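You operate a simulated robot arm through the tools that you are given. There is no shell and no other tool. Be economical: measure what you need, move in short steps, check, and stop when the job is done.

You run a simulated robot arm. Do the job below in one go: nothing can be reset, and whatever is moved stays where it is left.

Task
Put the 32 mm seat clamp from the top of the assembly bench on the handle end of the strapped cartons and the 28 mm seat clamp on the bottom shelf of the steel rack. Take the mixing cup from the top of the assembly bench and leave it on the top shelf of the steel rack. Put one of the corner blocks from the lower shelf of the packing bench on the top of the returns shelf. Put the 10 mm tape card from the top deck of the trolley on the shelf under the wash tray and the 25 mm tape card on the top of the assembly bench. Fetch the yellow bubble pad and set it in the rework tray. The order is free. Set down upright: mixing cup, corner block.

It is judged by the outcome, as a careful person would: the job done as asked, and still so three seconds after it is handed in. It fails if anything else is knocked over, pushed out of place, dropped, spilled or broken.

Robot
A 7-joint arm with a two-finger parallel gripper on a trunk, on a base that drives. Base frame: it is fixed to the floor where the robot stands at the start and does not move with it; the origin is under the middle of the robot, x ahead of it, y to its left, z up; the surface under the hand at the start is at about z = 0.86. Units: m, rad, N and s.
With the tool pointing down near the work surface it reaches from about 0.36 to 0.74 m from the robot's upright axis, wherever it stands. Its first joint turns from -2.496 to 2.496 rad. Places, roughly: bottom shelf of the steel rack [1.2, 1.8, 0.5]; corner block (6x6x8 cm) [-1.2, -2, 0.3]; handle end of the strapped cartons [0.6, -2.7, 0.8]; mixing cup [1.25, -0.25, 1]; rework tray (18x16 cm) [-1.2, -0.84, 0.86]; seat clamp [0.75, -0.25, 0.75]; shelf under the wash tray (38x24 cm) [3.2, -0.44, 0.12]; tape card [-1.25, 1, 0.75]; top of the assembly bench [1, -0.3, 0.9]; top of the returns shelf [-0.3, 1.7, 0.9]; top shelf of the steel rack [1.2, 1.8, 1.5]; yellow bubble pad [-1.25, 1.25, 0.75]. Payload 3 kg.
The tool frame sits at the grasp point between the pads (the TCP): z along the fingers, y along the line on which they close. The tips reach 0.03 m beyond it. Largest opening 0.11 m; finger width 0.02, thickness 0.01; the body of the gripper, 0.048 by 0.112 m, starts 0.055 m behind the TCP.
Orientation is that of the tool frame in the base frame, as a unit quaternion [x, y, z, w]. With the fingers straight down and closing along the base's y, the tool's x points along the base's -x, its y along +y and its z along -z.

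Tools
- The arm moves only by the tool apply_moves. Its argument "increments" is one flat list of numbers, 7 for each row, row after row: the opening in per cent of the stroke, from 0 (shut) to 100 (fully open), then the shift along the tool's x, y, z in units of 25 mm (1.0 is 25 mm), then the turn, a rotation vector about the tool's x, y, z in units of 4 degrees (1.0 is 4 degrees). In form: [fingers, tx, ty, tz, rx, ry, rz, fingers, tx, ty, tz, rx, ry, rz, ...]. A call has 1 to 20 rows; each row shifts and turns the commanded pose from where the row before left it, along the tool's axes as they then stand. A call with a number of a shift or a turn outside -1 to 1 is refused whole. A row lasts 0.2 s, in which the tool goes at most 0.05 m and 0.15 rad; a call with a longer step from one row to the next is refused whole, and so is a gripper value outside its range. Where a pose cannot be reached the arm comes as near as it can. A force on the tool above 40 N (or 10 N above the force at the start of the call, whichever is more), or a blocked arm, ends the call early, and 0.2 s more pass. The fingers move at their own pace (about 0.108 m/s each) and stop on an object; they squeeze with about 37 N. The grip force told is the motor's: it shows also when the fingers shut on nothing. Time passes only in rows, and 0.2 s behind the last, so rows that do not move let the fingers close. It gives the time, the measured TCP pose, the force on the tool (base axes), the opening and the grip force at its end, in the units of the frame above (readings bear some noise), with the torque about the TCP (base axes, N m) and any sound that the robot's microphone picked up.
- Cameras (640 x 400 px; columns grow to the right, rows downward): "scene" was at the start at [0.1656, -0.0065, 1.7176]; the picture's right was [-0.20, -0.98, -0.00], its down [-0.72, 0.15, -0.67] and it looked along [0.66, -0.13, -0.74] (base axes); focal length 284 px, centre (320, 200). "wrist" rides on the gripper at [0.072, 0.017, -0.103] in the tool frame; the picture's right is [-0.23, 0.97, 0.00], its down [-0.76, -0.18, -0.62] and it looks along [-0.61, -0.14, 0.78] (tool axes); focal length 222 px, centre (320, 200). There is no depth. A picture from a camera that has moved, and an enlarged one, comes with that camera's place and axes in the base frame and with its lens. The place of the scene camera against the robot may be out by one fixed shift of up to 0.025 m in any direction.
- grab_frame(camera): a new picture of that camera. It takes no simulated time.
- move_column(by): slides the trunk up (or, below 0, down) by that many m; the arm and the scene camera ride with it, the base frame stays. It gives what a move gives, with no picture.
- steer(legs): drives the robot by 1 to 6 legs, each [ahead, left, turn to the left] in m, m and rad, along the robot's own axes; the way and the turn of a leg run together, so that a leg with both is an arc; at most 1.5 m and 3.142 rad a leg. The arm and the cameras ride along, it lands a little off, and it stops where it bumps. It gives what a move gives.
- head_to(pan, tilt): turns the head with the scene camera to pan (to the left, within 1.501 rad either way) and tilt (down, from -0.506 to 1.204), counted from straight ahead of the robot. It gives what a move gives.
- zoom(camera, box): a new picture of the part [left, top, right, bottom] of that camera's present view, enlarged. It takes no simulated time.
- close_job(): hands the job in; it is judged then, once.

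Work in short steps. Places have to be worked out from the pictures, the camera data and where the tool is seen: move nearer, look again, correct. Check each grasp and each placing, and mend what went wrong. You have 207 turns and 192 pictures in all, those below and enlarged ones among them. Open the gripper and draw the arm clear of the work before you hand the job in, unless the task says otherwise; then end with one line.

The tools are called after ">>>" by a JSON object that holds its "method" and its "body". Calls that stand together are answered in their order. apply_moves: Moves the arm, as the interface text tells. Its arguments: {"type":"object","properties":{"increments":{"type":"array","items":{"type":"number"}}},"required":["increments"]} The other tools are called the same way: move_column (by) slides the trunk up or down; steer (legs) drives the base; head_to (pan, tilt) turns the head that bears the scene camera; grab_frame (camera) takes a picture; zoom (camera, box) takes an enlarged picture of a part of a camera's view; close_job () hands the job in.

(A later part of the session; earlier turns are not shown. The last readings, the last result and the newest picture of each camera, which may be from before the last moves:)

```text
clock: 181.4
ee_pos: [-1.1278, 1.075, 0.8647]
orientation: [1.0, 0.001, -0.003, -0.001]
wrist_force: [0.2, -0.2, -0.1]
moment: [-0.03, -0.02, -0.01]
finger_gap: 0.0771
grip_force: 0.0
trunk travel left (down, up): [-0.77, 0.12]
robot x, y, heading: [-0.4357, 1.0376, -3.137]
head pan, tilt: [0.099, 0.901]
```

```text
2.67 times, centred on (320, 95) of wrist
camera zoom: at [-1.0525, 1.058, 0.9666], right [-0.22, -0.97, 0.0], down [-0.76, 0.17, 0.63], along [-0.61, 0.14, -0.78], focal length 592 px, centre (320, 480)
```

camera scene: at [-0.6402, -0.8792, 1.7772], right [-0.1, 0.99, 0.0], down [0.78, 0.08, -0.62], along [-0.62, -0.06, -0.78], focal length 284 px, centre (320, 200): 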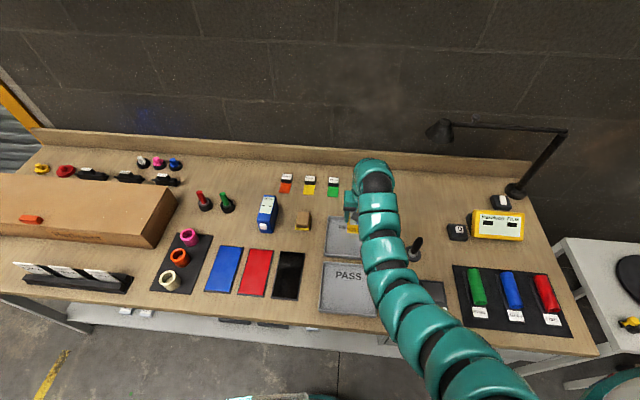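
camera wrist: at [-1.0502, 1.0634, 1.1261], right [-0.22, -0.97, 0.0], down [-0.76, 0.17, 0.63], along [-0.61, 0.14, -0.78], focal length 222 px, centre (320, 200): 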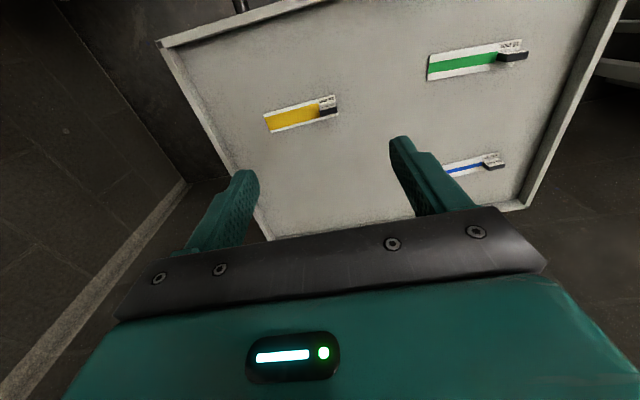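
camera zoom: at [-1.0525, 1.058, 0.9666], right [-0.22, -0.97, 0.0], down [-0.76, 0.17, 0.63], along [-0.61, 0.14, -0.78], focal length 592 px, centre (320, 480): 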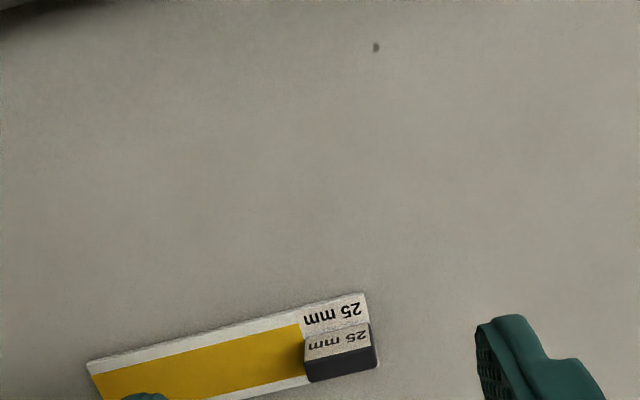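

The tab is about 25 × 11 mm and ~14 mm tall, black top at (-1.154, 1.073). I'll close along y across its 25 mm; I move over it and lower to z≈0.80.

>>> {"method": "apply_moves", "body": {"increments": [50, -0.6, 0.1, 0, 0, 0, 0, 50, -0.45, 0, 0.6, 0, 0, 0, 50, 0, 0, 1, 0, 0, 0, 50, 0, 0, 0.95, 0, 0, 0, 50, 0, 0, 0, 0, 0, 0]}}

>>> {"method": "zoom", "body": {"camera": "wrist", "box": [200, 80, 440, 230]}}

```text
clock: 182.6
ee_pos: [-1.1553, 1.0722, 0.7991]
orientation: [1.0, 0.002, -0.003, -0.001]
wrist_force: [-0.3, 0.1, 0.8]
moment: [0.01, 0.0, 0.0]
finger_gap: 0.0551
grip_force: 0.0
trunk travel left (down, up): [-0.77, 0.12]
robot x, y, heading: [-0.4345, 1.0349, -3.138]
head pan, tilt: [0.099, 0.901]
```

```text
2.67 times, centred on (320, 155) of wrist
camera zoom: at [-1.0788, 1.0552, 0.9027], right [-0.22, -0.97, 0.0], down [-0.76, 0.17, 0.63], along [-0.61, 0.14, -0.78], focal length 592 px, centre (320, 320)
```

zoom: 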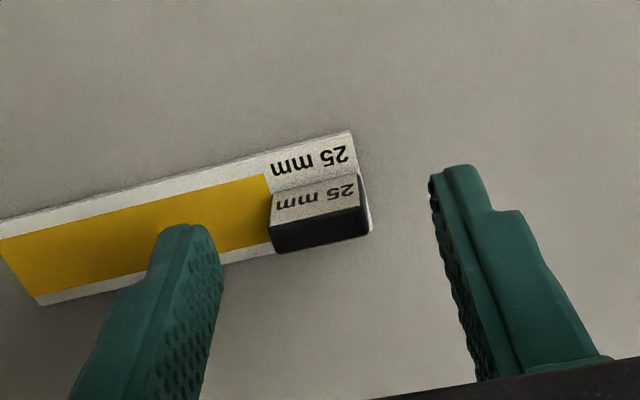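

The tab is centred between the fingers. I creep down about 12 mm (force guarded) and close.

>>> {"method": "apply_moves", "body": {"increments": [50, 0, 0, 0.25, 0, 0, 0, 50, 0, 0, 0.2, 0, 0, 0, 50, 0, 0, 0, 0, 0, 0, 25, 0, 0, 0, 0, 0, 0, 0, 0, 0, 0, 0, 0, 0, 0, 0, 0, 0, 0, 0, 0, 0, 0, 0, 0, 0, 0, 0]}}

>>> {"method": "zoom", "body": {"camera": "wrist", "box": [200, 80, 440, 230]}}

```text
clock: 184.2
ee_pos: [-1.1533, 1.0724, 0.7893]
orientation: [1.0, 0.002, -0.003, -0.001]
wrist_force: [-0.5, -0.1, -0.1]
moment: [0.05, 0.0, -0.02]
finger_gap: 0.0
grip_force: 37.0
trunk travel left (down, up): [-0.77, 0.12]
robot x, y, heading: [-0.4331, 1.0316, -3.135]
head pan, tilt: [0.099, 0.901]
```

```text
2.67 times, centred on (320, 155) of wrist
camera zoom: at [-1.0788, 1.0551, 0.892], right [-0.22, -0.97, 0.0], down [-0.76, 0.17, 0.63], along [-0.61, 0.14, -0.78], focal length 592 px, centre (320, 320)
```

zoom: 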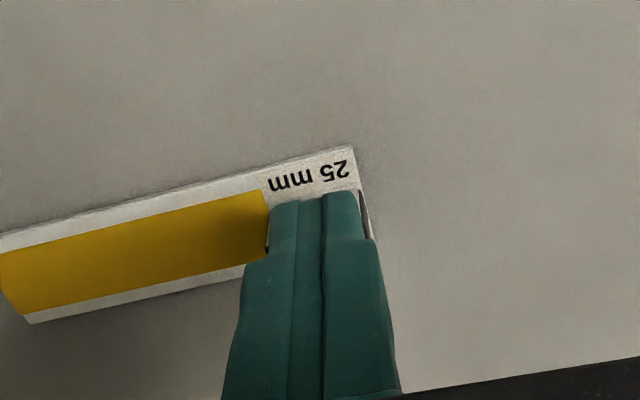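

The fingers shut just above the tab, so it sits lower than judged. I open again, go down 12 mm more, and look.

>>> {"method": "apply_moves", "body": {"increments": [50, 0, 0, -0.2, 0, 0, 0, 50, 0, 0, 0, 0, 0, 0, 50, 0, 0, 0, 0, 0, 0, 50, 0, 0, 0.35, 0, 0, 0, 50, 0, 0, 0.2, 0, 0, 0, 50, 0, 0, 0.15, 0, 0, 0, 50, 0, 0, 0, 0, 0, 0]}}

>>> {"method": "zoom", "body": {"camera": "wrist", "box": [200, 80, 440, 230]}}

```text
clock: 185.8
ee_pos: [-1.1485, 1.0741, 0.7786]
orientation: [1.0, 0.001, -0.002, -0.001]
wrist_force: [0.1, 0.2, 0.5]
moment: [0.0, 0.0, -0.04]
finger_gap: 0.0549
grip_force: 0.1
out of reach, approached as far as the arm can: row 5
trunk travel left (down, up): [-0.77, 0.12]
robot x, y, heading: [-0.4325, 1.0365, -3.132]
head pan, tilt: [0.099, 0.901]
```

```text
2.67 times, centred on (320, 155) of wrist
camera zoom: at [-1.0744, 1.057, 0.8819], right [-0.22, -0.97, 0.0], down [-0.76, 0.17, 0.63], along [-0.61, 0.14, -0.78], focal length 592 px, centre (320, 320)
```

zoom: 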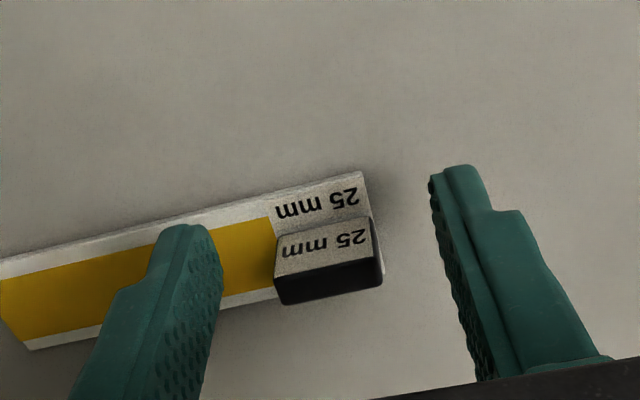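

I'm at the arm's limit; I raise the arm 5 cm while moving 11 mm outward, and lower the column by the same.

>>> {"method": "apply_moves", "body": {"increments": [50, 0, 0, -1, 0, 0, 0, 50, -0.45, 0, -1, 0, 0, 0, 50, 0, 0, 0, 0, 0, 0]}}

>>> {"method": "move_column", "body": {"by": -0.05}}

>>> {"method": "zoom", "body": {"camera": "wrist", "box": [200, 80, 440, 230]}}

```text
clock: 186.6
ee_pos: [-1.1601, 1.0728, 0.8276]
orientation: [1.0, 0.001, -0.004, -0.002]
wrist_force: [0.1, 0.1, -0.2]
moment: [0.02, 0.02, -0.01]
finger_gap: 0.055
grip_force: 0.0
trunk travel left (down, up): [-0.77, 0.12]
robot x, y, heading: [-0.4341, 1.0367, -3.141]
head pan, tilt: [0.099, 0.901]
```

```text
clock: 187.5
ee_pos: [-1.161, 1.0738, 0.7783]
orientation: [1.0, 0.002, -0.003, -0.002]
wrist_force: [-0.6, 0.5, 0.7]
moment: [0.01, 0.02, 0.01]
finger_gap: 0.0549
grip_force: 0.0
trunk travel left (down, up): [-0.72, 0.17]
robot x, y, heading: [-0.4345, 1.0369, -3.139]
head pan, tilt: [0.099, 0.901]
```

```text
2.67 times, centred on (320, 155) of wrist
camera zoom: at [-1.086, 1.0562, 0.8812], right [-0.22, -0.97, 0.0], down [-0.76, 0.17, 0.63], along [-0.61, 0.14, -0.78], focal length 592 px, centre (320, 320)
```

zoom: 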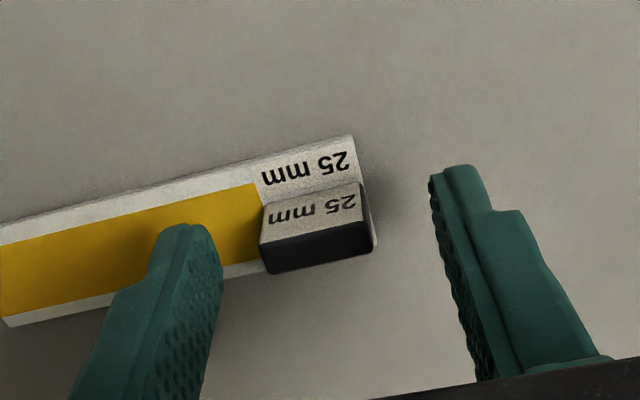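

Well centred. I creep down 2 mm at a time until the tips touch the deck or 12 mm.

>>> {"method": "apply_moves", "body": {"increments": [50, 0, 0, 0.1, 0, 0, 0, 50, 0, 0, 0.1, 0, 0, 0, 50, 0, 0, 0.1, 0, 0, 0, 50, 0, 0, 0.1, 0, 0, 0, 50, 0, 0, 0, 0, 0, 0]}}

>>> {"method": "zoom", "body": {"camera": "wrist", "box": [200, 80, 440, 230]}}

```text
clock: 188.7
ee_pos: [-1.1616, 1.0748, 0.7666]
orientation: [1.0, 0.002, -0.002, -0.002]
wrist_force: [0.5, 0.2, 0.3]
moment: [0.04, 0.01, 0.0]
finger_gap: 0.0548
grip_force: 0.0
trunk travel left (down, up): [-0.72, 0.17]
robot x, y, heading: [-0.4309, 1.036, -3.137]
head pan, tilt: [0.099, 0.901]
```

```text
2.67 times, centred on (320, 155) of wrist
camera zoom: at [-1.0859, 1.0564, 0.8708], right [-0.22, -0.97, 0.0], down [-0.76, 0.17, 0.63], along [-0.61, 0.14, -0.78], focal length 592 px, centre (320, 320)
```

zoom: 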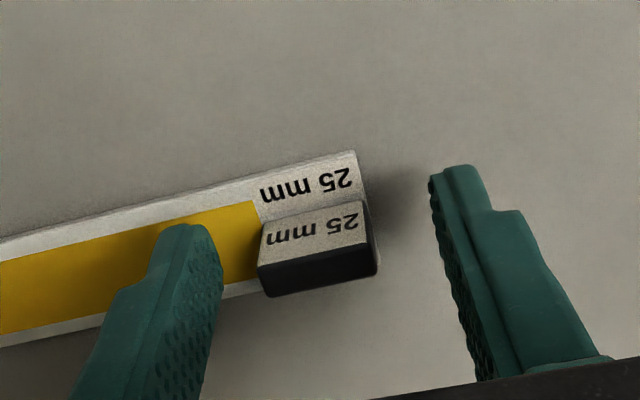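

I nudge 5 mm outward and close.

>>> {"method": "apply_moves", "body": {"increments": [50, -0.2, 0, 0.05, 0, 0, 0, 50, 0, 0, 0, 0, 0, 0, 25, 0, 0, 0, 0, 0, 0, 0, 0, 0, 0, 0, 0, 0, 0, 0, 0, 0, 0, 0, 0, 0, 0, 0, 0, 0, 0, 0]}}

>>> {"method": "zoom", "body": {"camera": "wrist", "box": [200, 80, 440, 230]}}

```text
clock: 190.1
ee_pos: [-1.1671, 1.0726, 0.767]
orientation: [1.0, 0.002, -0.003, -0.002]
wrist_force: [-0.7, -0.4, 1.6]
moment: [0.0, 0.09, 0.0]
finger_gap: 0.0286
grip_force: 37.0
trunk travel left (down, up): [-0.72, 0.17]
robot x, y, heading: [-0.4356, 1.0365, -3.136]
head pan, tilt: [0.099, 0.901]
```

```text
2.67 times, centred on (320, 155) of wrist
camera zoom: at [-1.0909, 1.0564, 0.8702], right [-0.22, -0.97, 0.0], down [-0.76, 0.17, 0.63], along [-0.61, 0.14, -0.78], focal length 592 px, centre (320, 320)
```

zoom: 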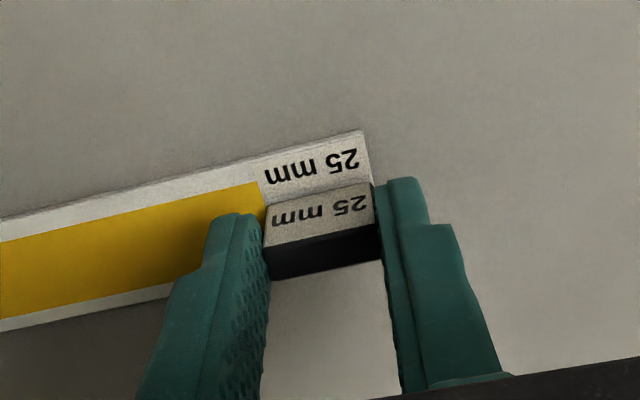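

The tab is gripped at 28.6 mm. I lift via the column and check it holds.

>>> {"method": "move_column", "body": {"by": 0.06}}

>>> {"method": "grab_frame", "body": {"camera": "wrist"}}

```text
clock: 191.1
ee_pos: [-1.1671, 1.0736, 0.8266]
orientation: [1.0, 0.002, -0.004, 0.0]
wrist_force: [1.0, 0.8, -0.3]
moment: [-0.02, -0.01, -0.04]
finger_gap: 0.0285
grip_force: 36.4
trunk travel left (down, up): [-0.78, 0.11]
robot x, y, heading: [-0.4356, 1.0361, -3.137]
head pan, tilt: [0.099, 0.901]
```

```text
120 pictures are left
camera wrist: at [-1.0911, 1.0565, 0.9299], right [-0.22, -0.97, 0.0], down [-0.76, 0.17, 0.63], along [-0.61, 0.14, -0.78], focal length 222 px, centre (320, 200)
```

wrist: 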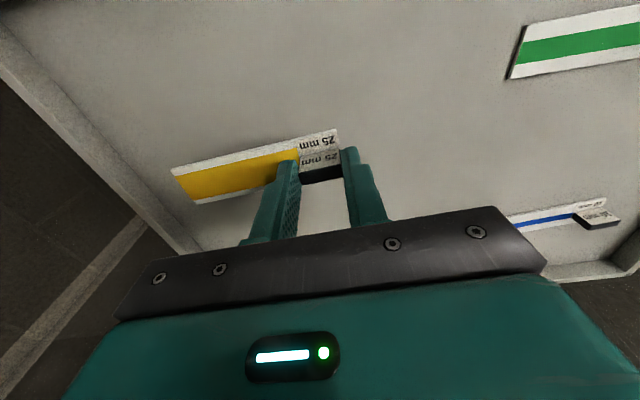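

Held level. I raise it fully, back away, turn around to face the assembly bench and strafe beside it.

>>> {"method": "move_column", "body": {"by": 0.11}}

>>> {"method": "apply_moves", "body": {"increments": [0, 0, 0, -1, 0, 0, 0, 0, 0.4, 0, -1, 0, 0, 0, 0, 0.4, 0, -1, 0, 0, 0, 0, 0.4, 0, -1, 0, 0, 0, 0, 0.4, 0, -0.4, 0, 0, 0, 0, 0, 0, 0, 0, 0, 0]}}

>>> {"method": "steer", "body": {"legs": [[-0.35, 0, 0], [0, 0, 3.137], [0, -0.6, 0], [0, -0.6, 0]]}}

>>> {"method": "head_to", "body": {"pan": -0.2, "tilt": 0.9}}

>>> {"method": "grab_frame", "body": {"camera": "scene"}}

>>> {"method": "grab_frame", "body": {"camera": "wrist"}}

```text
clock: 192.5
ee_pos: [-1.1664, 1.0736, 0.9371]
orientation: [1.0, 0.002, -0.002, -0.001]
wrist_force: [-0.8, -0.4, -0.2]
moment: [-0.02, -0.01, 0.0]
finger_gap: 0.0289
grip_force: 37.0
trunk travel left (down, up): [-0.89, 0.0]
robot x, y, heading: [-0.4287, 1.0391, -3.137]
head pan, tilt: [0.099, 0.901]
```

```text
clock: 193.9
ee_pos: [-1.1249, 1.0744, 1.0474]
orientation: [1.0, 0.001, -0.003, -0.002]
wrist_force: [0.5, -0.4, -0.3]
moment: [0.0, 0.01, -0.01]
finger_gap: 0.0285
grip_force: 37.1
trunk travel left (down, up): [-0.89, 0.0]
robot x, y, heading: [-0.4358, 1.0351, -3.136]
head pan, tilt: [0.099, 0.901]
```

```text
clock: 209.5
ee_pos: [0.5925, -0.2148, 1.0468]
orientation: [0.007, 1.0, -0.002, 0.002]
wrist_force: [-0.1, -0.3, -0.4]
moment: [0.02, 0.03, 0.01]
finger_gap: 0.0286
grip_force: 37.0
trunk travel left (down, up): [-0.89, 0.0]
robot x, y, heading: [-0.0963, -0.1598, -0.012]
head pan, tilt: [0.099, 0.901]
```

```text
clock: 210.3
ee_pos: [0.5912, -0.2143, 1.0461]
orientation: [0.008, 1.0, -0.001, 0.004]
wrist_force: [-0.7, 0.0, -1.3]
moment: [0.0, -0.01, -0.04]
finger_gap: 0.0284
grip_force: 37.2
trunk travel left (down, up): [-0.89, 0.0]
robot x, y, heading: [-0.0981, -0.1658, -0.013]
head pan, tilt: [-0.201, 0.901]
```

```text
119 pictures are left
camera scene: at [0.0618, -0.1712, 1.7772], right [-0.21, -0.98, 0.0], down [-0.77, 0.17, -0.62], along [0.61, -0.13, -0.78], focal length 284 px, centre (320, 200)
```

scene: 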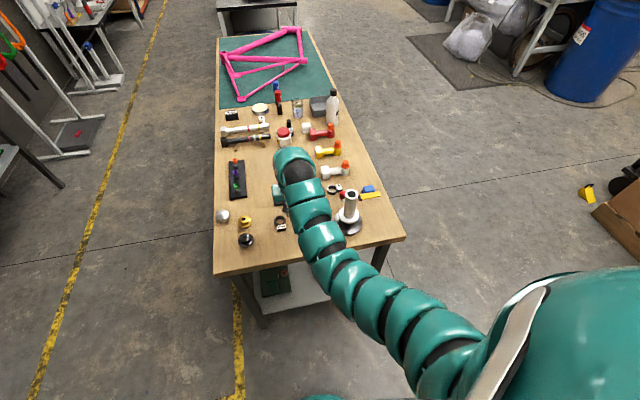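

```text
118 pictures are left
camera wrist: at [0.5212, -0.1962, 1.1498], right [0.24, 0.97, 0.0], down [0.75, -0.19, 0.63], along [0.61, -0.15, -0.78], focal length 222 px, centre (320, 200)
```

wrist: 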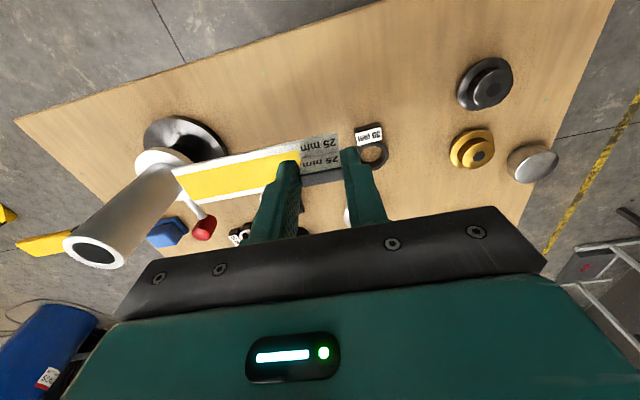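

The spot where the 32 mm clamp lay is free for the card. I lower, creeping at the end.

>>> {"method": "apply_moves", "body": {"increments": [0, 0, 0, 1, 0, 0, 0, 0, 0, 0, 1, 0, 0, 0, 0, 0, 0, 1, 0, 0, 0, 0, 0, 0, 1, 0, 0, 0, 0, 0, 0, 0.9, 0, 0, 0, 0, 0, 0, 0.3, 0, 0, 0, 0, 0, 0, 0.2, 0, 0, 0, 0, 0, 0, 0.2, 0, 0, 0, 0, 0, 0, 0.15, 0, 0, 0, 0, 0, 0, 0.15, 0, 0, 0, 0, 0, 0, 0.15, 0, 0, 0, 0, 0, 0, 0.15, 0, 0, 0]}}

>>> {"method": "grab_frame", "body": {"camera": "wrist"}}

```text
clock: 212.9
ee_pos: [0.5916, -0.2163, 0.8937]
orientation: [0.008, 1.0, -0.002, 0.006]
wrist_force: [3.4, -2.9, 30.2]
moment: [-0.12, -0.28, 0.05]
finger_gap: 0.0287
grip_force: 37.3
trunk travel left (down, up): [-0.89, 0.0]
robot x, y, heading: [-0.1039, -0.1626, -0.016]
head pan, tilt: [-0.201, 0.901]
```

```text
117 pictures are left
camera wrist: at [0.5213, -0.197, 0.9964], right [0.24, 0.97, 0.0], down [0.75, -0.19, 0.63], along [0.61, -0.15, -0.78], focal length 222 px, centre (320, 200)
```

wrist: 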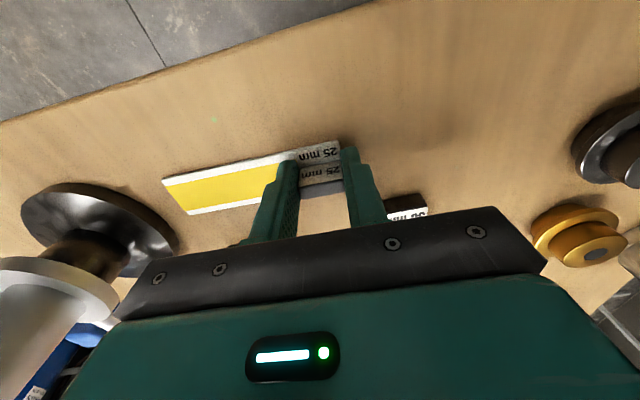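

Contact with 30 N. I release modestly and rise.

>>> {"method": "apply_moves", "body": {"increments": [40, 0, 0, 0, 0, 0, 0, 45, 0, 0, 0, 0, 0, 0, 45, 0, 0, -0.5, 0, 0, 0, 45, 0, 0, -1, 0, 0, 0, 45, 0, 0, -1, 0, 0, 0, 45, 0, 0, -1, 0, 0, 0, 45, 0, 0, -1, 0, 0, 0, 45, 0, 0, -1, 0, 0, 0]}}

>>> {"method": "grab_frame", "body": {"camera": "wrist"}}

```text
clock: 214.7
ee_pos: [0.5917, -0.2142, 1.0312]
orientation: [0.008, 1.0, -0.002, 0.003]
wrist_force: [0.6, 0.0, 0.2]
moment: [0.0, 0.01, -0.01]
finger_gap: 0.0495
grip_force: 0.1
trunk travel left (down, up): [-0.89, 0.0]
robot x, y, heading: [-0.0984, -0.1612, -0.013]
head pan, tilt: [-0.201, 0.901]
```

```text
116 pictures are left
camera wrist: at [0.5211, -0.1966, 1.1331], right [0.24, 0.97, 0.0], down [0.75, -0.19, 0.63], along [0.61, -0.15, -0.78], focal length 222 px, centre (320, 200)
```

wrist: 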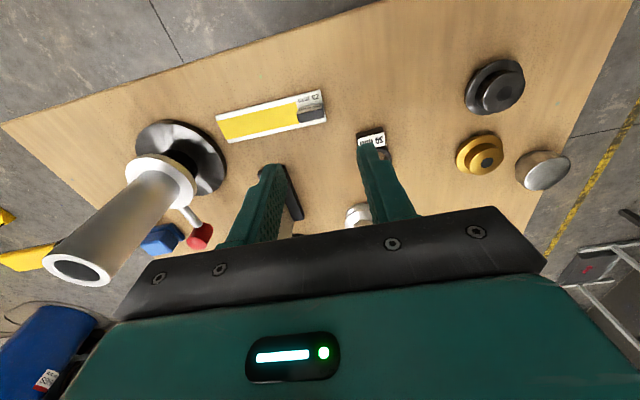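

The 25 mm card lies flat on the bench. Next the 28 mm clamp near (0.795, -0.393): I move the base ahead and left so the forearm stays clear of the tall tube, and look.

>>> {"method": "steer", "body": {"legs": [[0.28, 0.15, 0]]}}

>>> {"method": "grab_frame", "body": {"camera": "wrist"}}

>>> {"method": "head_to", "body": {"pan": -0.5, "tilt": 0.9}}

>>> {"method": "zoom", "body": {"camera": "scene", "box": [120, 80, 400, 260]}}

```text
clock: 216.8
ee_pos: [0.8781, -0.0696, 1.0279]
orientation: [0.008, 1.0, -0.002, 0.003]
wrist_force: [0.0, 0.3, 0.1]
moment: [-0.02, -0.02, -0.01]
finger_gap: 0.0496
grip_force: 0.0
trunk travel left (down, up): [-0.89, 0.0]
robot x, y, heading: [0.185, -0.0165, -0.019]
head pan, tilt: [-0.201, 0.901]
```

```text
115 pictures are left
camera wrist: at [0.8068, -0.0514, 1.1321], right [0.24, 0.97, 0.0], down [0.75, -0.19, 0.63], along [0.61, -0.16, -0.78], focal length 222 px, centre (320, 200)
```

wrist: 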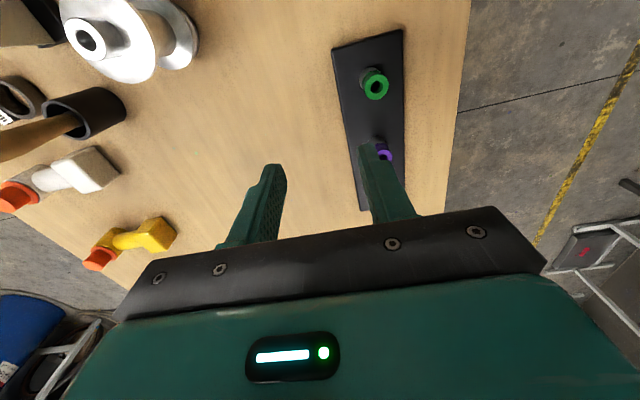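

```text
clock: 217.6
ee_pos: [0.8767, -0.0692, 1.03]
orientation: [0.008, 1.0, -0.002, 0.003]
wrist_force: [-0.2, -0.2, 0.2]
moment: [-0.03, 0.03, 0.04]
finger_gap: 0.0494
grip_force: 0.0
trunk travel left (down, up): [-0.89, 0.0]
robot x, y, heading: [0.1849, -0.0193, -0.019]
head pan, tilt: [-0.499, 0.901]
```

```text
2.22 times, centred on (260, 170) of scene
camera zoom: at [0.3385, -0.0468, 1.7772], right [-0.49, -0.87, 0.0], down [-0.68, 0.39, -0.62], along [0.54, -0.31, -0.78], focal length 631 px, centre (453, 267)
```

zoom: 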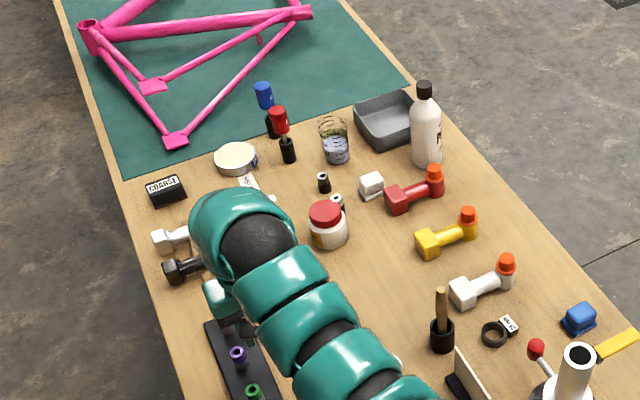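

The 28 mm ring is at (0.803, -0.391) with its tag towards -y; closing along y around ring and tag fits between the neighbours. I bring the tool over in two legs with a 20° forward pitch (to help rack placing later).

>>> {"method": "apply_moves", "body": {"increments": [80, 0.38, -0.88, 0, 0, 0, 0, 80, 0.38, -0.88, 0, 0, 0, 0, 80, 0.38, -0.88, 0, 0, 0, 0, 80, 0.38, -0.88, 0, 0, 0, 0, 80, 0.38, -0.88, 0, 0, 0, 0, 80, 0.38, -0.88, 0, 0, 0, 0, 80, 0.08, -0.95, 0, 0, 0, 0, 80, 0.08, -0.95, 0, 0, 0, 0, 80, 0.08, -0.95, 0, 0, 0, 0, 80, 0.08, -0.95, 0, 0, 0, 0, 80, 0.08, -0.95, 0, 0, 0, 0, 80, 0.08, -0.95, 0, 0, 0, 0, 80, 0.08, -0.95, 0, 0, 0, 0, 80, 0.08, -0.95, 0, 0, 0, 0, 80, 0, 0, 0, 0, 0, 0]}}

>>> {"method": "grab_frame", "body": {"camera": "wrist"}}

>>> {"method": "zoom", "body": {"camera": "scene", "box": [220, 100, 440, 260]}}

```text
clock: 220.8
ee_pos: [0.7975, -0.3906, 1.0295]
orientation: [0.008, 1.0, -0.002, 0.003]
wrist_force: [1.0, 0.6, 0.1]
moment: [0.0, 0.0, -0.01]
finger_gap: 0.0878
grip_force: 0.1
trunk travel left (down, up): [-0.89, 0.0]
robot x, y, heading: [0.1861, -0.0147, -0.016]
head pan, tilt: [-0.499, 0.901]
```

```text
113 pictures are left
camera wrist: at [0.7277, -0.3722, 1.1323], right [0.24, 0.97, 0.0], down [0.75, -0.19, 0.63], along [0.61, -0.16, -0.78], focal length 222 px, centre (320, 200)
```

wrist: 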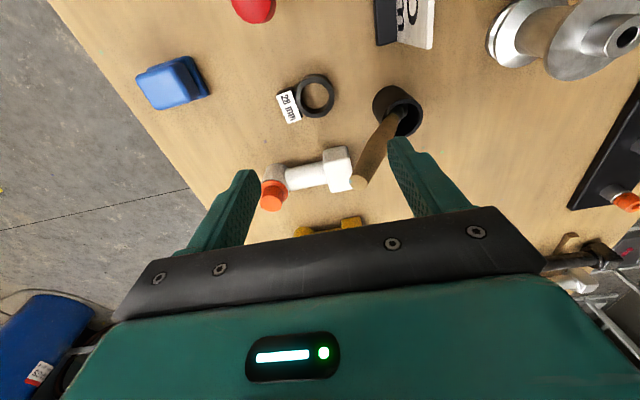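

```text
2.50 times, centred on (330, 180) of scene
camera zoom: at [0.3388, -0.0461, 1.7772], right [-0.49, -0.87, 0.0], down [-0.68, 0.39, -0.62], along [0.54, -0.31, -0.78], focal length 710 px, centre (295, 250)
```

zoom: 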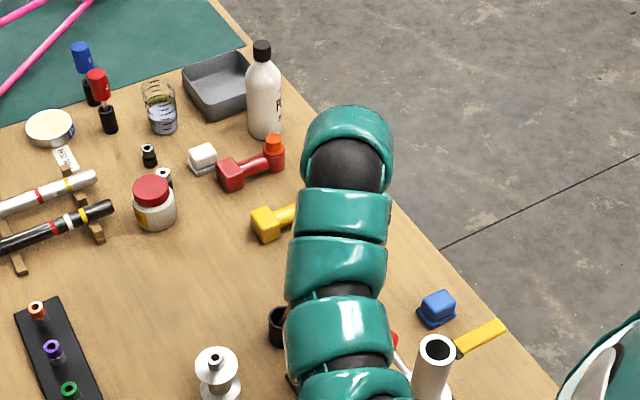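

The wooden handle in the black cup may have been nudged. I zoom in to examine it.

>>> {"method": "zoom", "body": {"camera": "wrist", "box": [260, 50, 480, 220]}}

>>> {"method": "zoom", "body": {"camera": "scene", "box": [280, 190, 400, 265]}}

```text
2.35 times, centred on (370, 135) of wrist
camera zoom: at [0.7277, -0.3722, 1.1323], right [0.24, 0.97, 0.0], down [0.75, -0.19, 0.63], along [0.61, -0.16, -0.78], focal length 523 px, centre (202, 353)
```

zoom: 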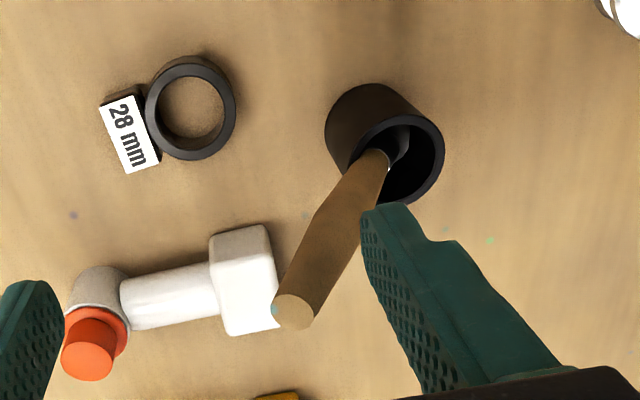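

```text
5.33 times, centred on (340, 228) of scene
camera zoom: at [0.3388, -0.0461, 1.7772], right [-0.49, -0.87, 0.0], down [-0.68, 0.39, -0.62], along [0.54, -0.31, -0.78], focal length 1514 px, centre (213, 53)
```

zoom: 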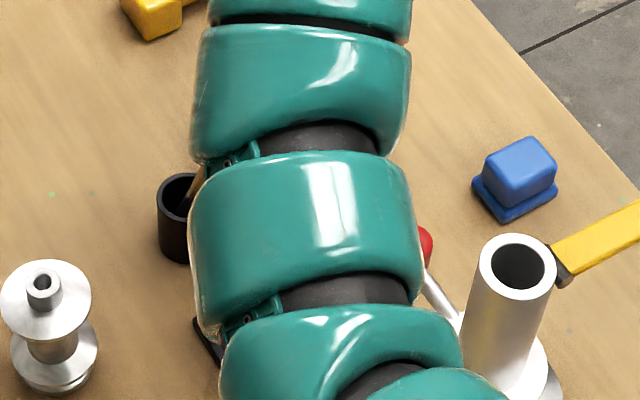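

The brush handle was tipped to lean in its cup (about 20°). I'll set it back upright: first bring the open fingers around it, a bit lower.

>>> {"method": "apply_moves", "body": {"increments": [80, -0.4, 0.3, 0, 0, 0, 0, 80, -0.4, 0.3, 0, 0, 0, 0, 80, 0, 0, 0.6, 0, 0, 0, 80, 0, 0, 0.6, 0, 0, 0, 80, 0, 0, 0, 0, 0, 0]}}

>>> {"method": "zoom", "body": {"camera": "wrist", "box": [200, 60, 480, 235]}}

```text
clock: 222.0
ee_pos: [0.8188, -0.3764, 0.9996]
orientation: [0.01, 1.0, -0.002, 0.003]
wrist_force: [0.6, -0.5, 0.3]
moment: [-0.01, 0.04, 0.01]
finger_gap: 0.088
grip_force: 0.0
trunk travel left (down, up): [-0.89, 0.0]
robot x, y, heading: [0.1835, -0.0152, -0.016]
head pan, tilt: [-0.499, 0.901]
```

```text
2.29 times, centred on (340, 148) of wrist
camera zoom: at [0.7483, -0.3578, 1.1029], right [0.24, 0.97, 0.0], down [0.75, -0.19, 0.63], along [0.61, -0.16, -0.78], focal length 508 px, centre (274, 320)
```

zoom: 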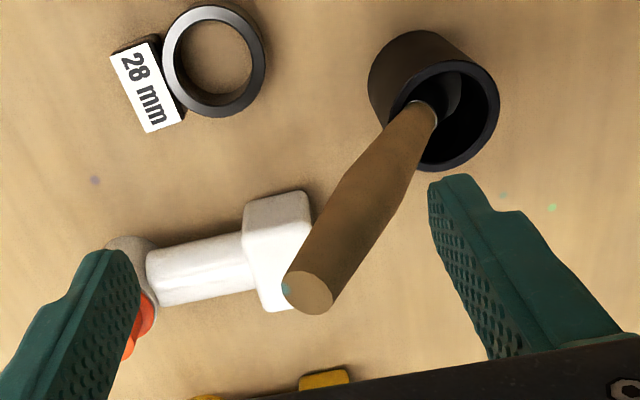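

The handle top is at (0.817, -0.368, 1.008); the cup is still at (0.821, -0.316). I narrow the fingers loosely around the handle and slowly carry it back to +y.

>>> {"method": "apply_moves", "body": {"increments": [80, 0, 0.5, 0, 0, 0, 0, 32, 0, 0, 0, 0, 0, 0, 32, 0, 0, 0, 0, 0, 0, 32, 0, 0.25, 0, 0, 0, 0, 32, 0, 0.25, 0, 0, 0, 0, 32, 0, 0.25, 0, 0, 0, 0, 32, 0, 0.25, 0, 0, 0, 0, 32, 0, 0.25, 0, 0, 0, 0, 32, 0, 0.25, 0, 0, 0, 0, 32, 0, 0, 0, 0, 0, 0]}}

>>> {"method": "zoom", "body": {"camera": "wrist", "box": [200, 60, 480, 235]}}

```text
clock: 224.2
ee_pos: [0.8194, -0.3271, 0.9998]
orientation: [0.009, 1.0, -0.002, 0.004]
wrist_force: [0.6, 0.7, 0.2]
moment: [-0.02, -0.02, 0.01]
finger_gap: 0.0352
grip_force: 0.1
trunk travel left (down, up): [-0.89, 0.0]
robot x, y, heading: [0.1836, -0.0189, -0.013]
head pan, tilt: [-0.499, 0.901]
```

```text
2.29 times, centred on (340, 148) of wrist
camera zoom: at [0.7491, -0.3087, 1.1028], right [0.24, 0.97, 0.0], down [0.75, -0.19, 0.63], along [0.61, -0.16, -0.78], focal length 508 px, centre (274, 320)
```

zoom: 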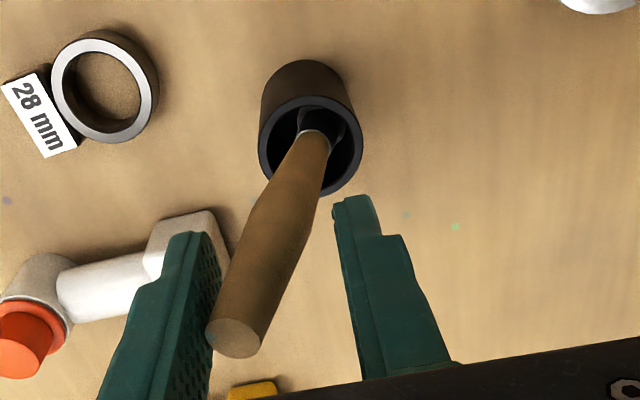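

It follows. I centre the tool over the cup (y=-0.316) and close gently around the handle.

>>> {"method": "apply_moves", "body": {"increments": [32, 0, 0.25, 0, 0, 0, 0, 32, 0, 0.2, 0, 0, 0, 0, 26, 0, 0, 0, 0, 0, 0, 22, 0, 0, 0, 0, 0, 0, 18, 0, 0, 0, 0, 0, 0, 16, 0, 0, 0, 0, 0, 0, 16, 0, 0, 0, 0, 0, 0]}}

>>> {"method": "zoom", "body": {"camera": "wrist", "box": [200, 60, 480, 235]}}

```text
clock: 225.8
ee_pos: [0.8199, -0.3158, 1.0001]
orientation: [0.009, 1.0, -0.002, 0.004]
wrist_force: [-0.9, 0.5, 0.6]
moment: [-0.01, -0.02, -0.03]
finger_gap: 0.0185
grip_force: 1.5
trunk travel left (down, up): [-0.89, 0.0]
robot x, y, heading: [0.1824, -0.0191, -0.018]
head pan, tilt: [-0.499, 0.901]
```

```text
2.29 times, centred on (340, 148) of wrist
camera zoom: at [0.7491, -0.2976, 1.1026], right [0.24, 0.97, 0.0], down [0.75, -0.19, 0.63], along [0.61, -0.15, -0.78], focal length 508 px, centre (274, 320)
```

zoom: 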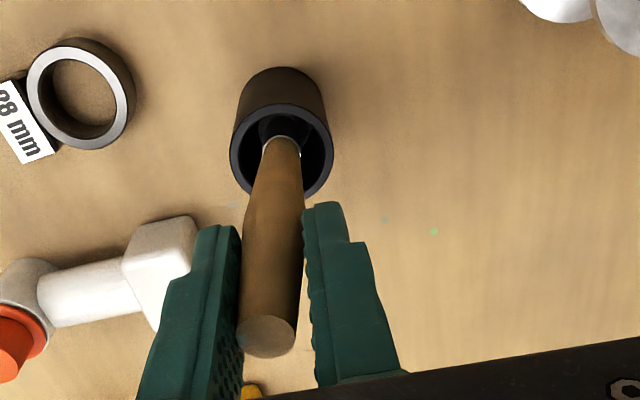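

Nearly upright; I nudge 5 mm more to +y, then open gently and watch whether it stands.

>>> {"method": "apply_moves", "body": {"increments": [16, 0, 0.1, 0, 0, 0, 0, 16, 0, 0.1, 0, 0, 0, 0, 16, 0, 0, 0, 0, 0, 0, 20, 0, 0, 0, 0, 0, 0, 24, 0, 0, 0, 0, 0, 0, 30, 0, 0, 0, 0, 0, 0, 36, 0, 0, 0, 0, 0, 0, 42, 0, 0, 0, 0, 0, 0]}}

>>> {"method": "zoom", "body": {"camera": "wrist", "box": [200, 60, 480, 235]}}

```text
clock: 227.6
ee_pos: [0.8192, -0.3097, 0.9999]
orientation: [0.009, 1.0, -0.002, 0.004]
wrist_force: [0.0, 0.3, -0.2]
moment: [-0.02, 0.03, -0.03]
finger_gap: 0.0461
grip_force: 0.0
trunk travel left (down, up): [-0.89, 0.0]
robot x, y, heading: [0.1882, -0.0187, -0.02]
head pan, tilt: [-0.499, 0.901]
```

```text
2.29 times, centred on (340, 148) of wrist
camera zoom: at [0.7493, -0.2925, 1.1027], right [0.24, 0.97, 0.0], down [0.75, -0.19, 0.63], along [0.61, -0.15, -0.78], focal length 508 px, centre (274, 320)
```

zoom: 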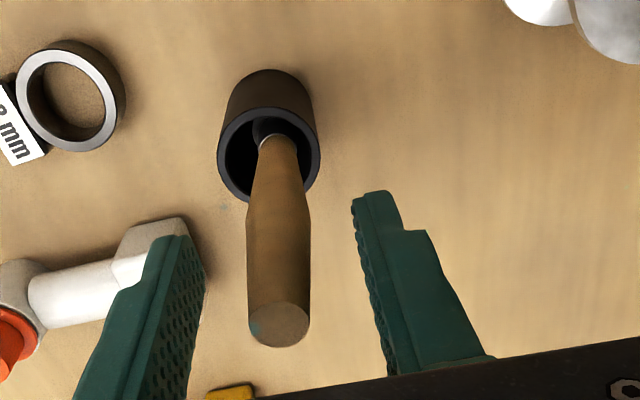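

The brush stands upright again. I rise well above it before moving to the clamp.

>>> {"method": "apply_moves", "body": {"increments": [42, 0, 0, -0.5, 0, 0, 0, 42, 0, 0, -1, 0, 0, 0, 42, 0, 0, -1, 0, 0, 0, 42, 0, 0, -1, 0, 0, 0, 42, 0, 0, 0, 0, 0, 0]}}

>>> {"method": "grab_frame", "body": {"camera": "wrist"}}

```text
clock: 228.8
ee_pos: [0.8197, -0.3111, 1.0867]
orientation: [0.01, 1.0, -0.002, 0.003]
wrist_force: [0.0, 0.9, 0.1]
moment: [-0.02, 0.01, 0.05]
finger_gap: 0.0459
grip_force: 0.2
trunk travel left (down, up): [-0.89, 0.0]
robot x, y, heading: [0.187, -0.0196, -0.017]
head pan, tilt: [-0.499, 0.901]
```

```text
105 pictures are left
camera wrist: at [0.7483, -0.2919, 1.1904], right [0.25, 0.97, 0.0], down [0.75, -0.19, 0.63], along [0.61, -0.16, -0.78], focal length 222 px, centre (320, 200)
```

wrist: 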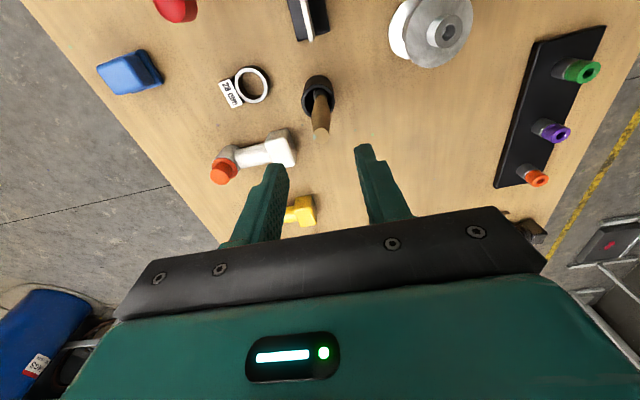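

Clear of the brush. I move above the clamp and pitch the tool 20°.

>>> {"method": "apply_moves", "body": {"increments": [42, 0.25, -0.93, 0, 0, 0, 0, 42, 0.25, -0.93, 0, 0, 0, 0, 42, 0.25, -0.93, 0, 0, 0, 0, 42, 0.25, -0.93, 0, 0, 0, 0, 75, 0, 0, 0, 0, -1, 0, 75, 0, 0, 0, 0, -1, 0, 75, 0, 0, 0, 0, -1, 0, 75, 0, 0, 0, 0, -1, 0, 75, 0, 0, 0, 0, -1, 0, 75, 0, 0, 0, 0, 0, 0]}}

>>> {"method": "grab_frame", "body": {"camera": "wrist"}}

```text
clock: 231.0
ee_pos: [0.7929, -0.4017, 1.0871]
orientation: [0.008, 0.984, -0.003, 0.177]
wrist_force: [-0.4, 0.9, -0.1]
moment: [0.02, 0.01, -0.02]
finger_gap: 0.0826
grip_force: 0.0
trunk travel left (down, up): [-0.89, 0.0]
robot x, y, heading: [0.1854, -0.0182, -0.014]
head pan, tilt: [-0.499, 0.901]
```

```text
104 pictures are left
camera wrist: at [0.6914, -0.384, 1.1591], right [0.23, 0.97, 0.08], down [0.49, -0.18, 0.85], along [0.84, -0.16, -0.52], focal length 222 px, centre (320, 200)
```

wrist: 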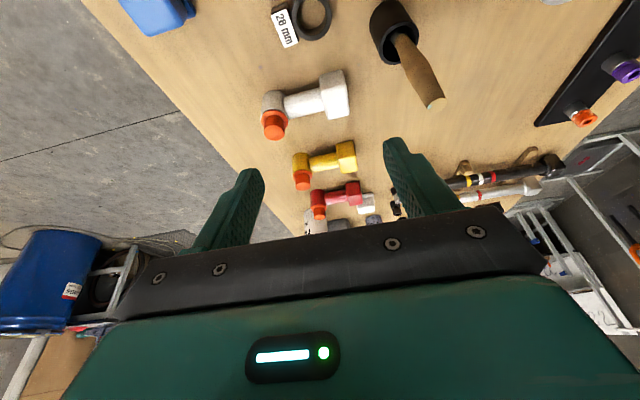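

I descend vertically to z≈0.97, shifting 11 mm back for the pitched fingers, and look.

>>> {"method": "apply_moves", "body": {"increments": [75, 0.76, 0, 0.8, 0, 0, 0, 75, 0.35, 0, 0.93, 0, 0, 0, 75, 0.35, 0, 0.93, 0, 0, 0, 75, 0.35, 0, 0.93, 0, 0, 0, 75, 0.35, 0, 0.93, 0, 0, 0, 75, 0, 0, 0, 0, 0, 0]}}

>>> {"method": "grab_frame", "body": {"camera": "wrist"}}

```text
clock: 232.4
ee_pos: [0.7792, -0.4033, 0.9627]
orientation: [0.008, 0.984, -0.003, 0.177]
wrist_force: [-0.3, -1.0, -0.3]
moment: [-0.05, 0.02, 0.0]
finger_gap: 0.0828
grip_force: 0.0
trunk travel left (down, up): [-0.89, 0.0]
robot x, y, heading: [0.1877, -0.0198, -0.017]
head pan, tilt: [-0.499, 0.901]
```

```text
103 pictures are left
camera wrist: at [0.6794, -0.3844, 1.0342], right [0.23, 0.97, 0.08], down [0.49, -0.18, 0.85], along [0.84, -0.16, -0.52], focal length 222 px, centre (320, 200)
```

wrist: 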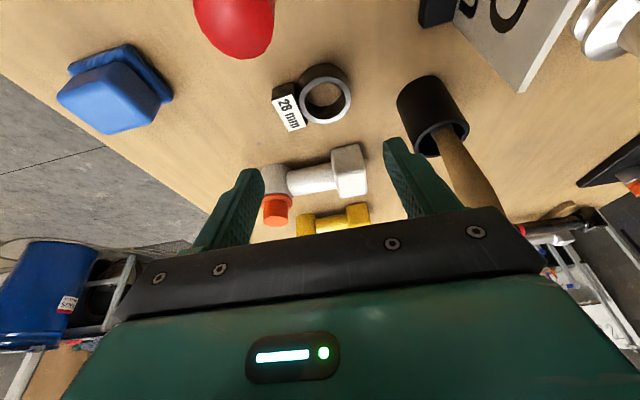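

The red knob (0.71, -0.42, 0.92) sits close behind; I reduce the pitch to 8° for more clearance, then lower to z≈0.905.

>>> {"method": "apply_moves", "body": {"increments": [75, 0, 0, 0, 0, 1, 0, 75, 0, 0, 0, 0, 1, 0, 75, -0.3, 0, 0, 0, 1, 0, 75, 0.12, 0, 0.8, 0, 0, 0, 75, 0.12, 0, 0.8, 0, 0, 0, 75, 0.1, 0, 0.7, 0, 0, 0, 75, 0, 0, 0, 0, 0, 0]}}

>>> {"method": "grab_frame", "body": {"camera": "wrist"}}

```text
clock: 234.0
ee_pos: [0.7882, -0.4026, 0.9063]
orientation: [0.009, 0.997, -0.002, 0.073]
wrist_force: [0.2, -0.1, -0.2]
moment: [0.03, 0.03, 0.0]
finger_gap: 0.0823
grip_force: 0.1
trunk travel left (down, up): [-0.89, 0.0]
robot x, y, heading: [0.1847, -0.0176, -0.016]
head pan, tilt: [-0.499, 0.901]
```

```text
102 pictures are left
camera wrist: at [0.704, -0.3846, 0.9977], right [0.24, 0.97, 0.03], down [0.66, -0.19, 0.73], along [0.71, -0.16, -0.68], focal length 222 px, centre (320, 200)
```

wrist: 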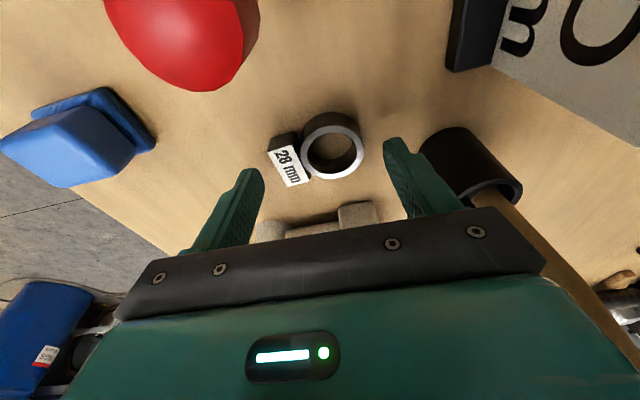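

Aligned. I lower the last 13 mm and close.

>>> {"method": "apply_moves", "body": {"increments": [75, 0.1, 0, 0.3, 0, 0, 0, 75, 0.05, 0, 0.2, 0, 0, 0, 75, 0, 0, 0, 0, 0, 0, 30, 0, 0, 0, 0, 0, 0, 0, 0, 0, 0, 0, 0, 0, 0, 0, 0, 0, 0, 0, 0, 0, 0, 0, 0, 0, 0, 0]}}

>>> {"method": "grab_frame", "body": {"camera": "wrist"}}

```text
clock: 235.6
ee_pos: [0.7852, -0.4038, 0.8945]
orientation: [0.009, 0.997, -0.003, 0.073]
wrist_force: [0.6, 0.6, -0.4]
moment: [0.01, 0.0, -0.03]
finger_gap: 0.0602
grip_force: 36.9
trunk travel left (down, up): [-0.89, 0.0]
robot x, y, heading: [0.1849, -0.0177, -0.016]
head pan, tilt: [-0.499, 0.901]
```

```text
101 pictures are left
camera wrist: at [0.7021, -0.3849, 0.9851], right [0.24, 0.97, 0.03], down [0.66, -0.19, 0.73], along [0.71, -0.16, -0.68], focal length 222 px, centre (320, 200)
```

wrist: 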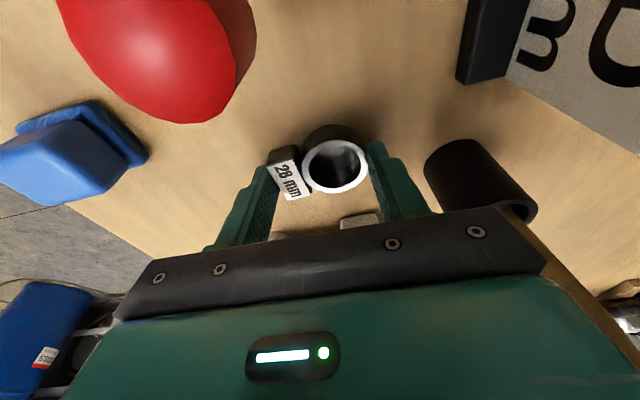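

Gripped at 60 mm. I lift straight up to z≈1.09, then strafe left off the tall items, and back out.

>>> {"method": "apply_moves", "body": {"increments": [0, -0.07, 0, -0.5, 0, 0, 0, 0, -0.14, 0, -0.98, 0, 0, 0, 0, -0.14, 0, -0.98, 0, 0, 0, 0, -0.14, 0, -0.98, 0, 0, 0, 0, -0.14, 0, -0.98, 0, 0, 0, 0, -0.14, 0, -0.98, 0, 0, 0, 0, -0.14, 0, -0.98, 0, 0, 0, 0, -0.14, 0, -0.98, 0, 0, 0, 0, -0.05, 0, -0.4, 0, 0, 0, 0, 0, 0, 0, 0, 0, 0]}}

>>> {"method": "grab_frame", "body": {"camera": "wrist"}}

```text
clock: 237.8
ee_pos: [0.7849, -0.4033, 1.0882]
orientation: [0.009, 0.997, -0.003, 0.073]
wrist_force: [0.1, -0.4, -0.2]
moment: [0.01, 0.02, -0.02]
finger_gap: 0.0604
grip_force: 37.2
trunk travel left (down, up): [-0.89, 0.0]
robot x, y, heading: [0.184, -0.0175, -0.016]
head pan, tilt: [-0.499, 0.901]
```

```text
100 pictures are left
camera wrist: at [0.7009, -0.3844, 1.1808], right [0.24, 0.97, 0.03], down [0.66, -0.19, 0.73], along [0.71, -0.16, -0.69], focal length 222 px, centre (320, 200)
```

wrist: 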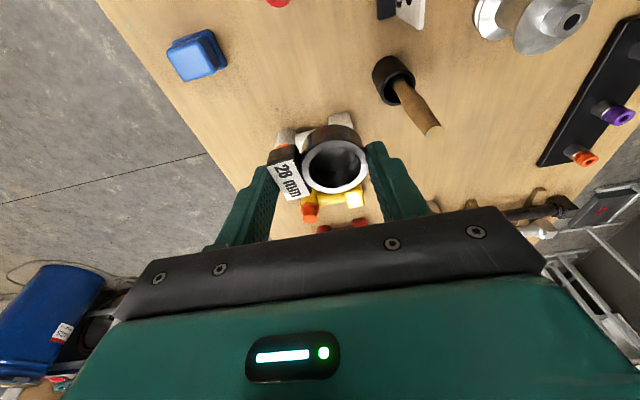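

The clamp is lifted and the brush still upright. I move off the bench, turn toward the rack (+y) and look at its shelves.

>>> {"method": "steer", "body": {"legs": [[0, 0.4, 0], [-0.1, 0, 0], [0, 0, 1.587], [0, -0.75, 0]]}}

>>> {"method": "head_to", "body": {"pan": -0.2, "tilt": 0.65}}

>>> {"method": "grab_frame", "body": {"camera": "scene"}}

```text
clock: 248.6
ee_pos: [1.2143, 1.0024, 1.0891]
orientation: [0.71, -0.7, -0.052, -0.053]
wrist_force: [0.2, -0.6, -0.4]
moment: [0.04, -0.01, -0.05]
finger_gap: 0.0598
grip_force: 37.0
trunk travel left (down, up): [-0.89, 0.0]
robot x, y, heading: [0.8501, 0.3871, 1.585]
head pan, tilt: [-0.499, 0.901]
```

```text
clock: 249.4
ee_pos: [1.2142, 1.0015, 1.0888]
orientation: [0.709, -0.701, -0.051, -0.053]
wrist_force: [-0.4, 0.2, 0.3]
moment: [0.01, 0.04, 0.02]
finger_gap: 0.0601
grip_force: 37.2
trunk travel left (down, up): [-0.89, 0.0]
robot x, y, heading: [0.8487, 0.3866, 1.592]
head pan, tilt: [-0.201, 0.649]
```

```text
99 pictures are left
camera scene: at [0.8705, 0.5648, 1.7976], right [0.98, -0.19, 0.0], down [-0.11, -0.59, -0.8], along [0.15, 0.78, -0.61], focal length 284 px, centre (320, 200)
```

scene: 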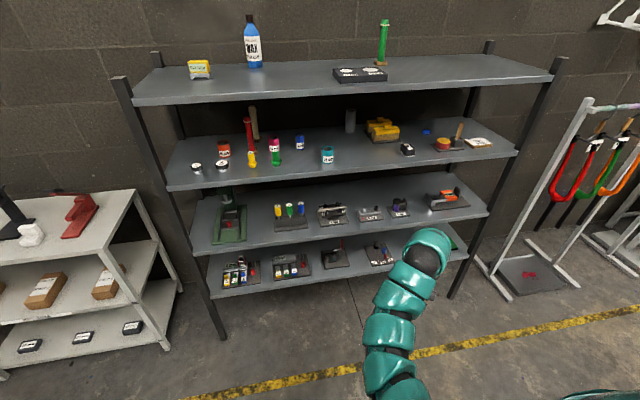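

I lower the column to see the bottom shelf.

>>> {"method": "move_column", "body": {"by": -0.4}}

>>> {"method": "head_to", "body": {"pan": -0.3, "tilt": 0.6}}

>>> {"method": "grab_frame", "body": {"camera": "scene"}}

```text
clock: 253.2
ee_pos: [1.2133, 1.0015, 0.6901]
orientation: [0.71, -0.701, -0.051, -0.052]
wrist_force: [0.8, -0.3, -1.0]
moment: [0.0, -0.03, 0.0]
finger_gap: 0.0599
grip_force: 37.9
trunk travel left (down, up): [-0.49, 0.4]
robot x, y, heading: [0.8468, 0.389, 1.585]
head pan, tilt: [-0.201, 0.649]
```

```text
clock: 253.9
ee_pos: [1.2126, 1.0022, 0.6889]
orientation: [0.71, -0.7, -0.051, -0.053]
wrist_force: [0.6, 1.1, -1.4]
moment: [0.0, -0.01, -0.02]
finger_gap: 0.06
grip_force: 36.7
trunk travel left (down, up): [-0.49, 0.4]
robot x, y, heading: [0.8495, 0.3928, 1.582]
head pan, tilt: [-0.3, 0.6]
```

```text
98 pictures are left
camera scene: at [0.8792, 0.5643, 1.4019], right [0.96, -0.28, 0.0], down [-0.16, -0.54, -0.82], along [0.23, 0.79, -0.57], focal length 284 px, centre (320, 200)
```

scene: 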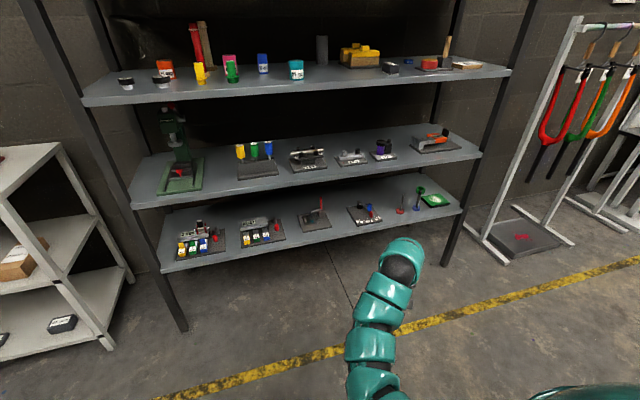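

>>> {"method": "zoom", "body": {"camera": "scene", "box": [150, 160, 480, 280]}}

```text
1.94 times, centred on (315, 220) of scene
camera zoom: at [0.8792, 0.5643, 1.4019], right [0.96, -0.28, 0.0], down [-0.16, -0.54, -0.82], along [0.23, 0.79, -0.57], focal length 551 px, centre (330, 161)
```

zoom: 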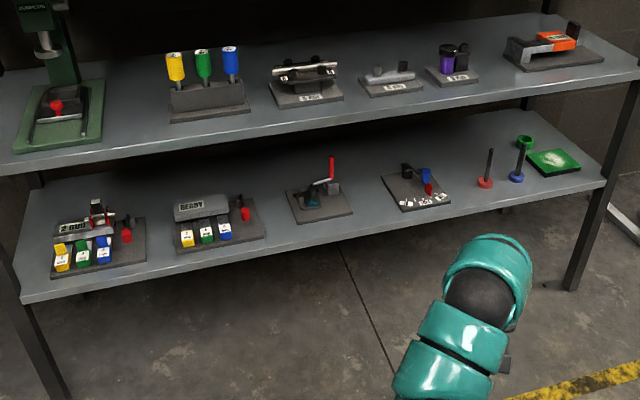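

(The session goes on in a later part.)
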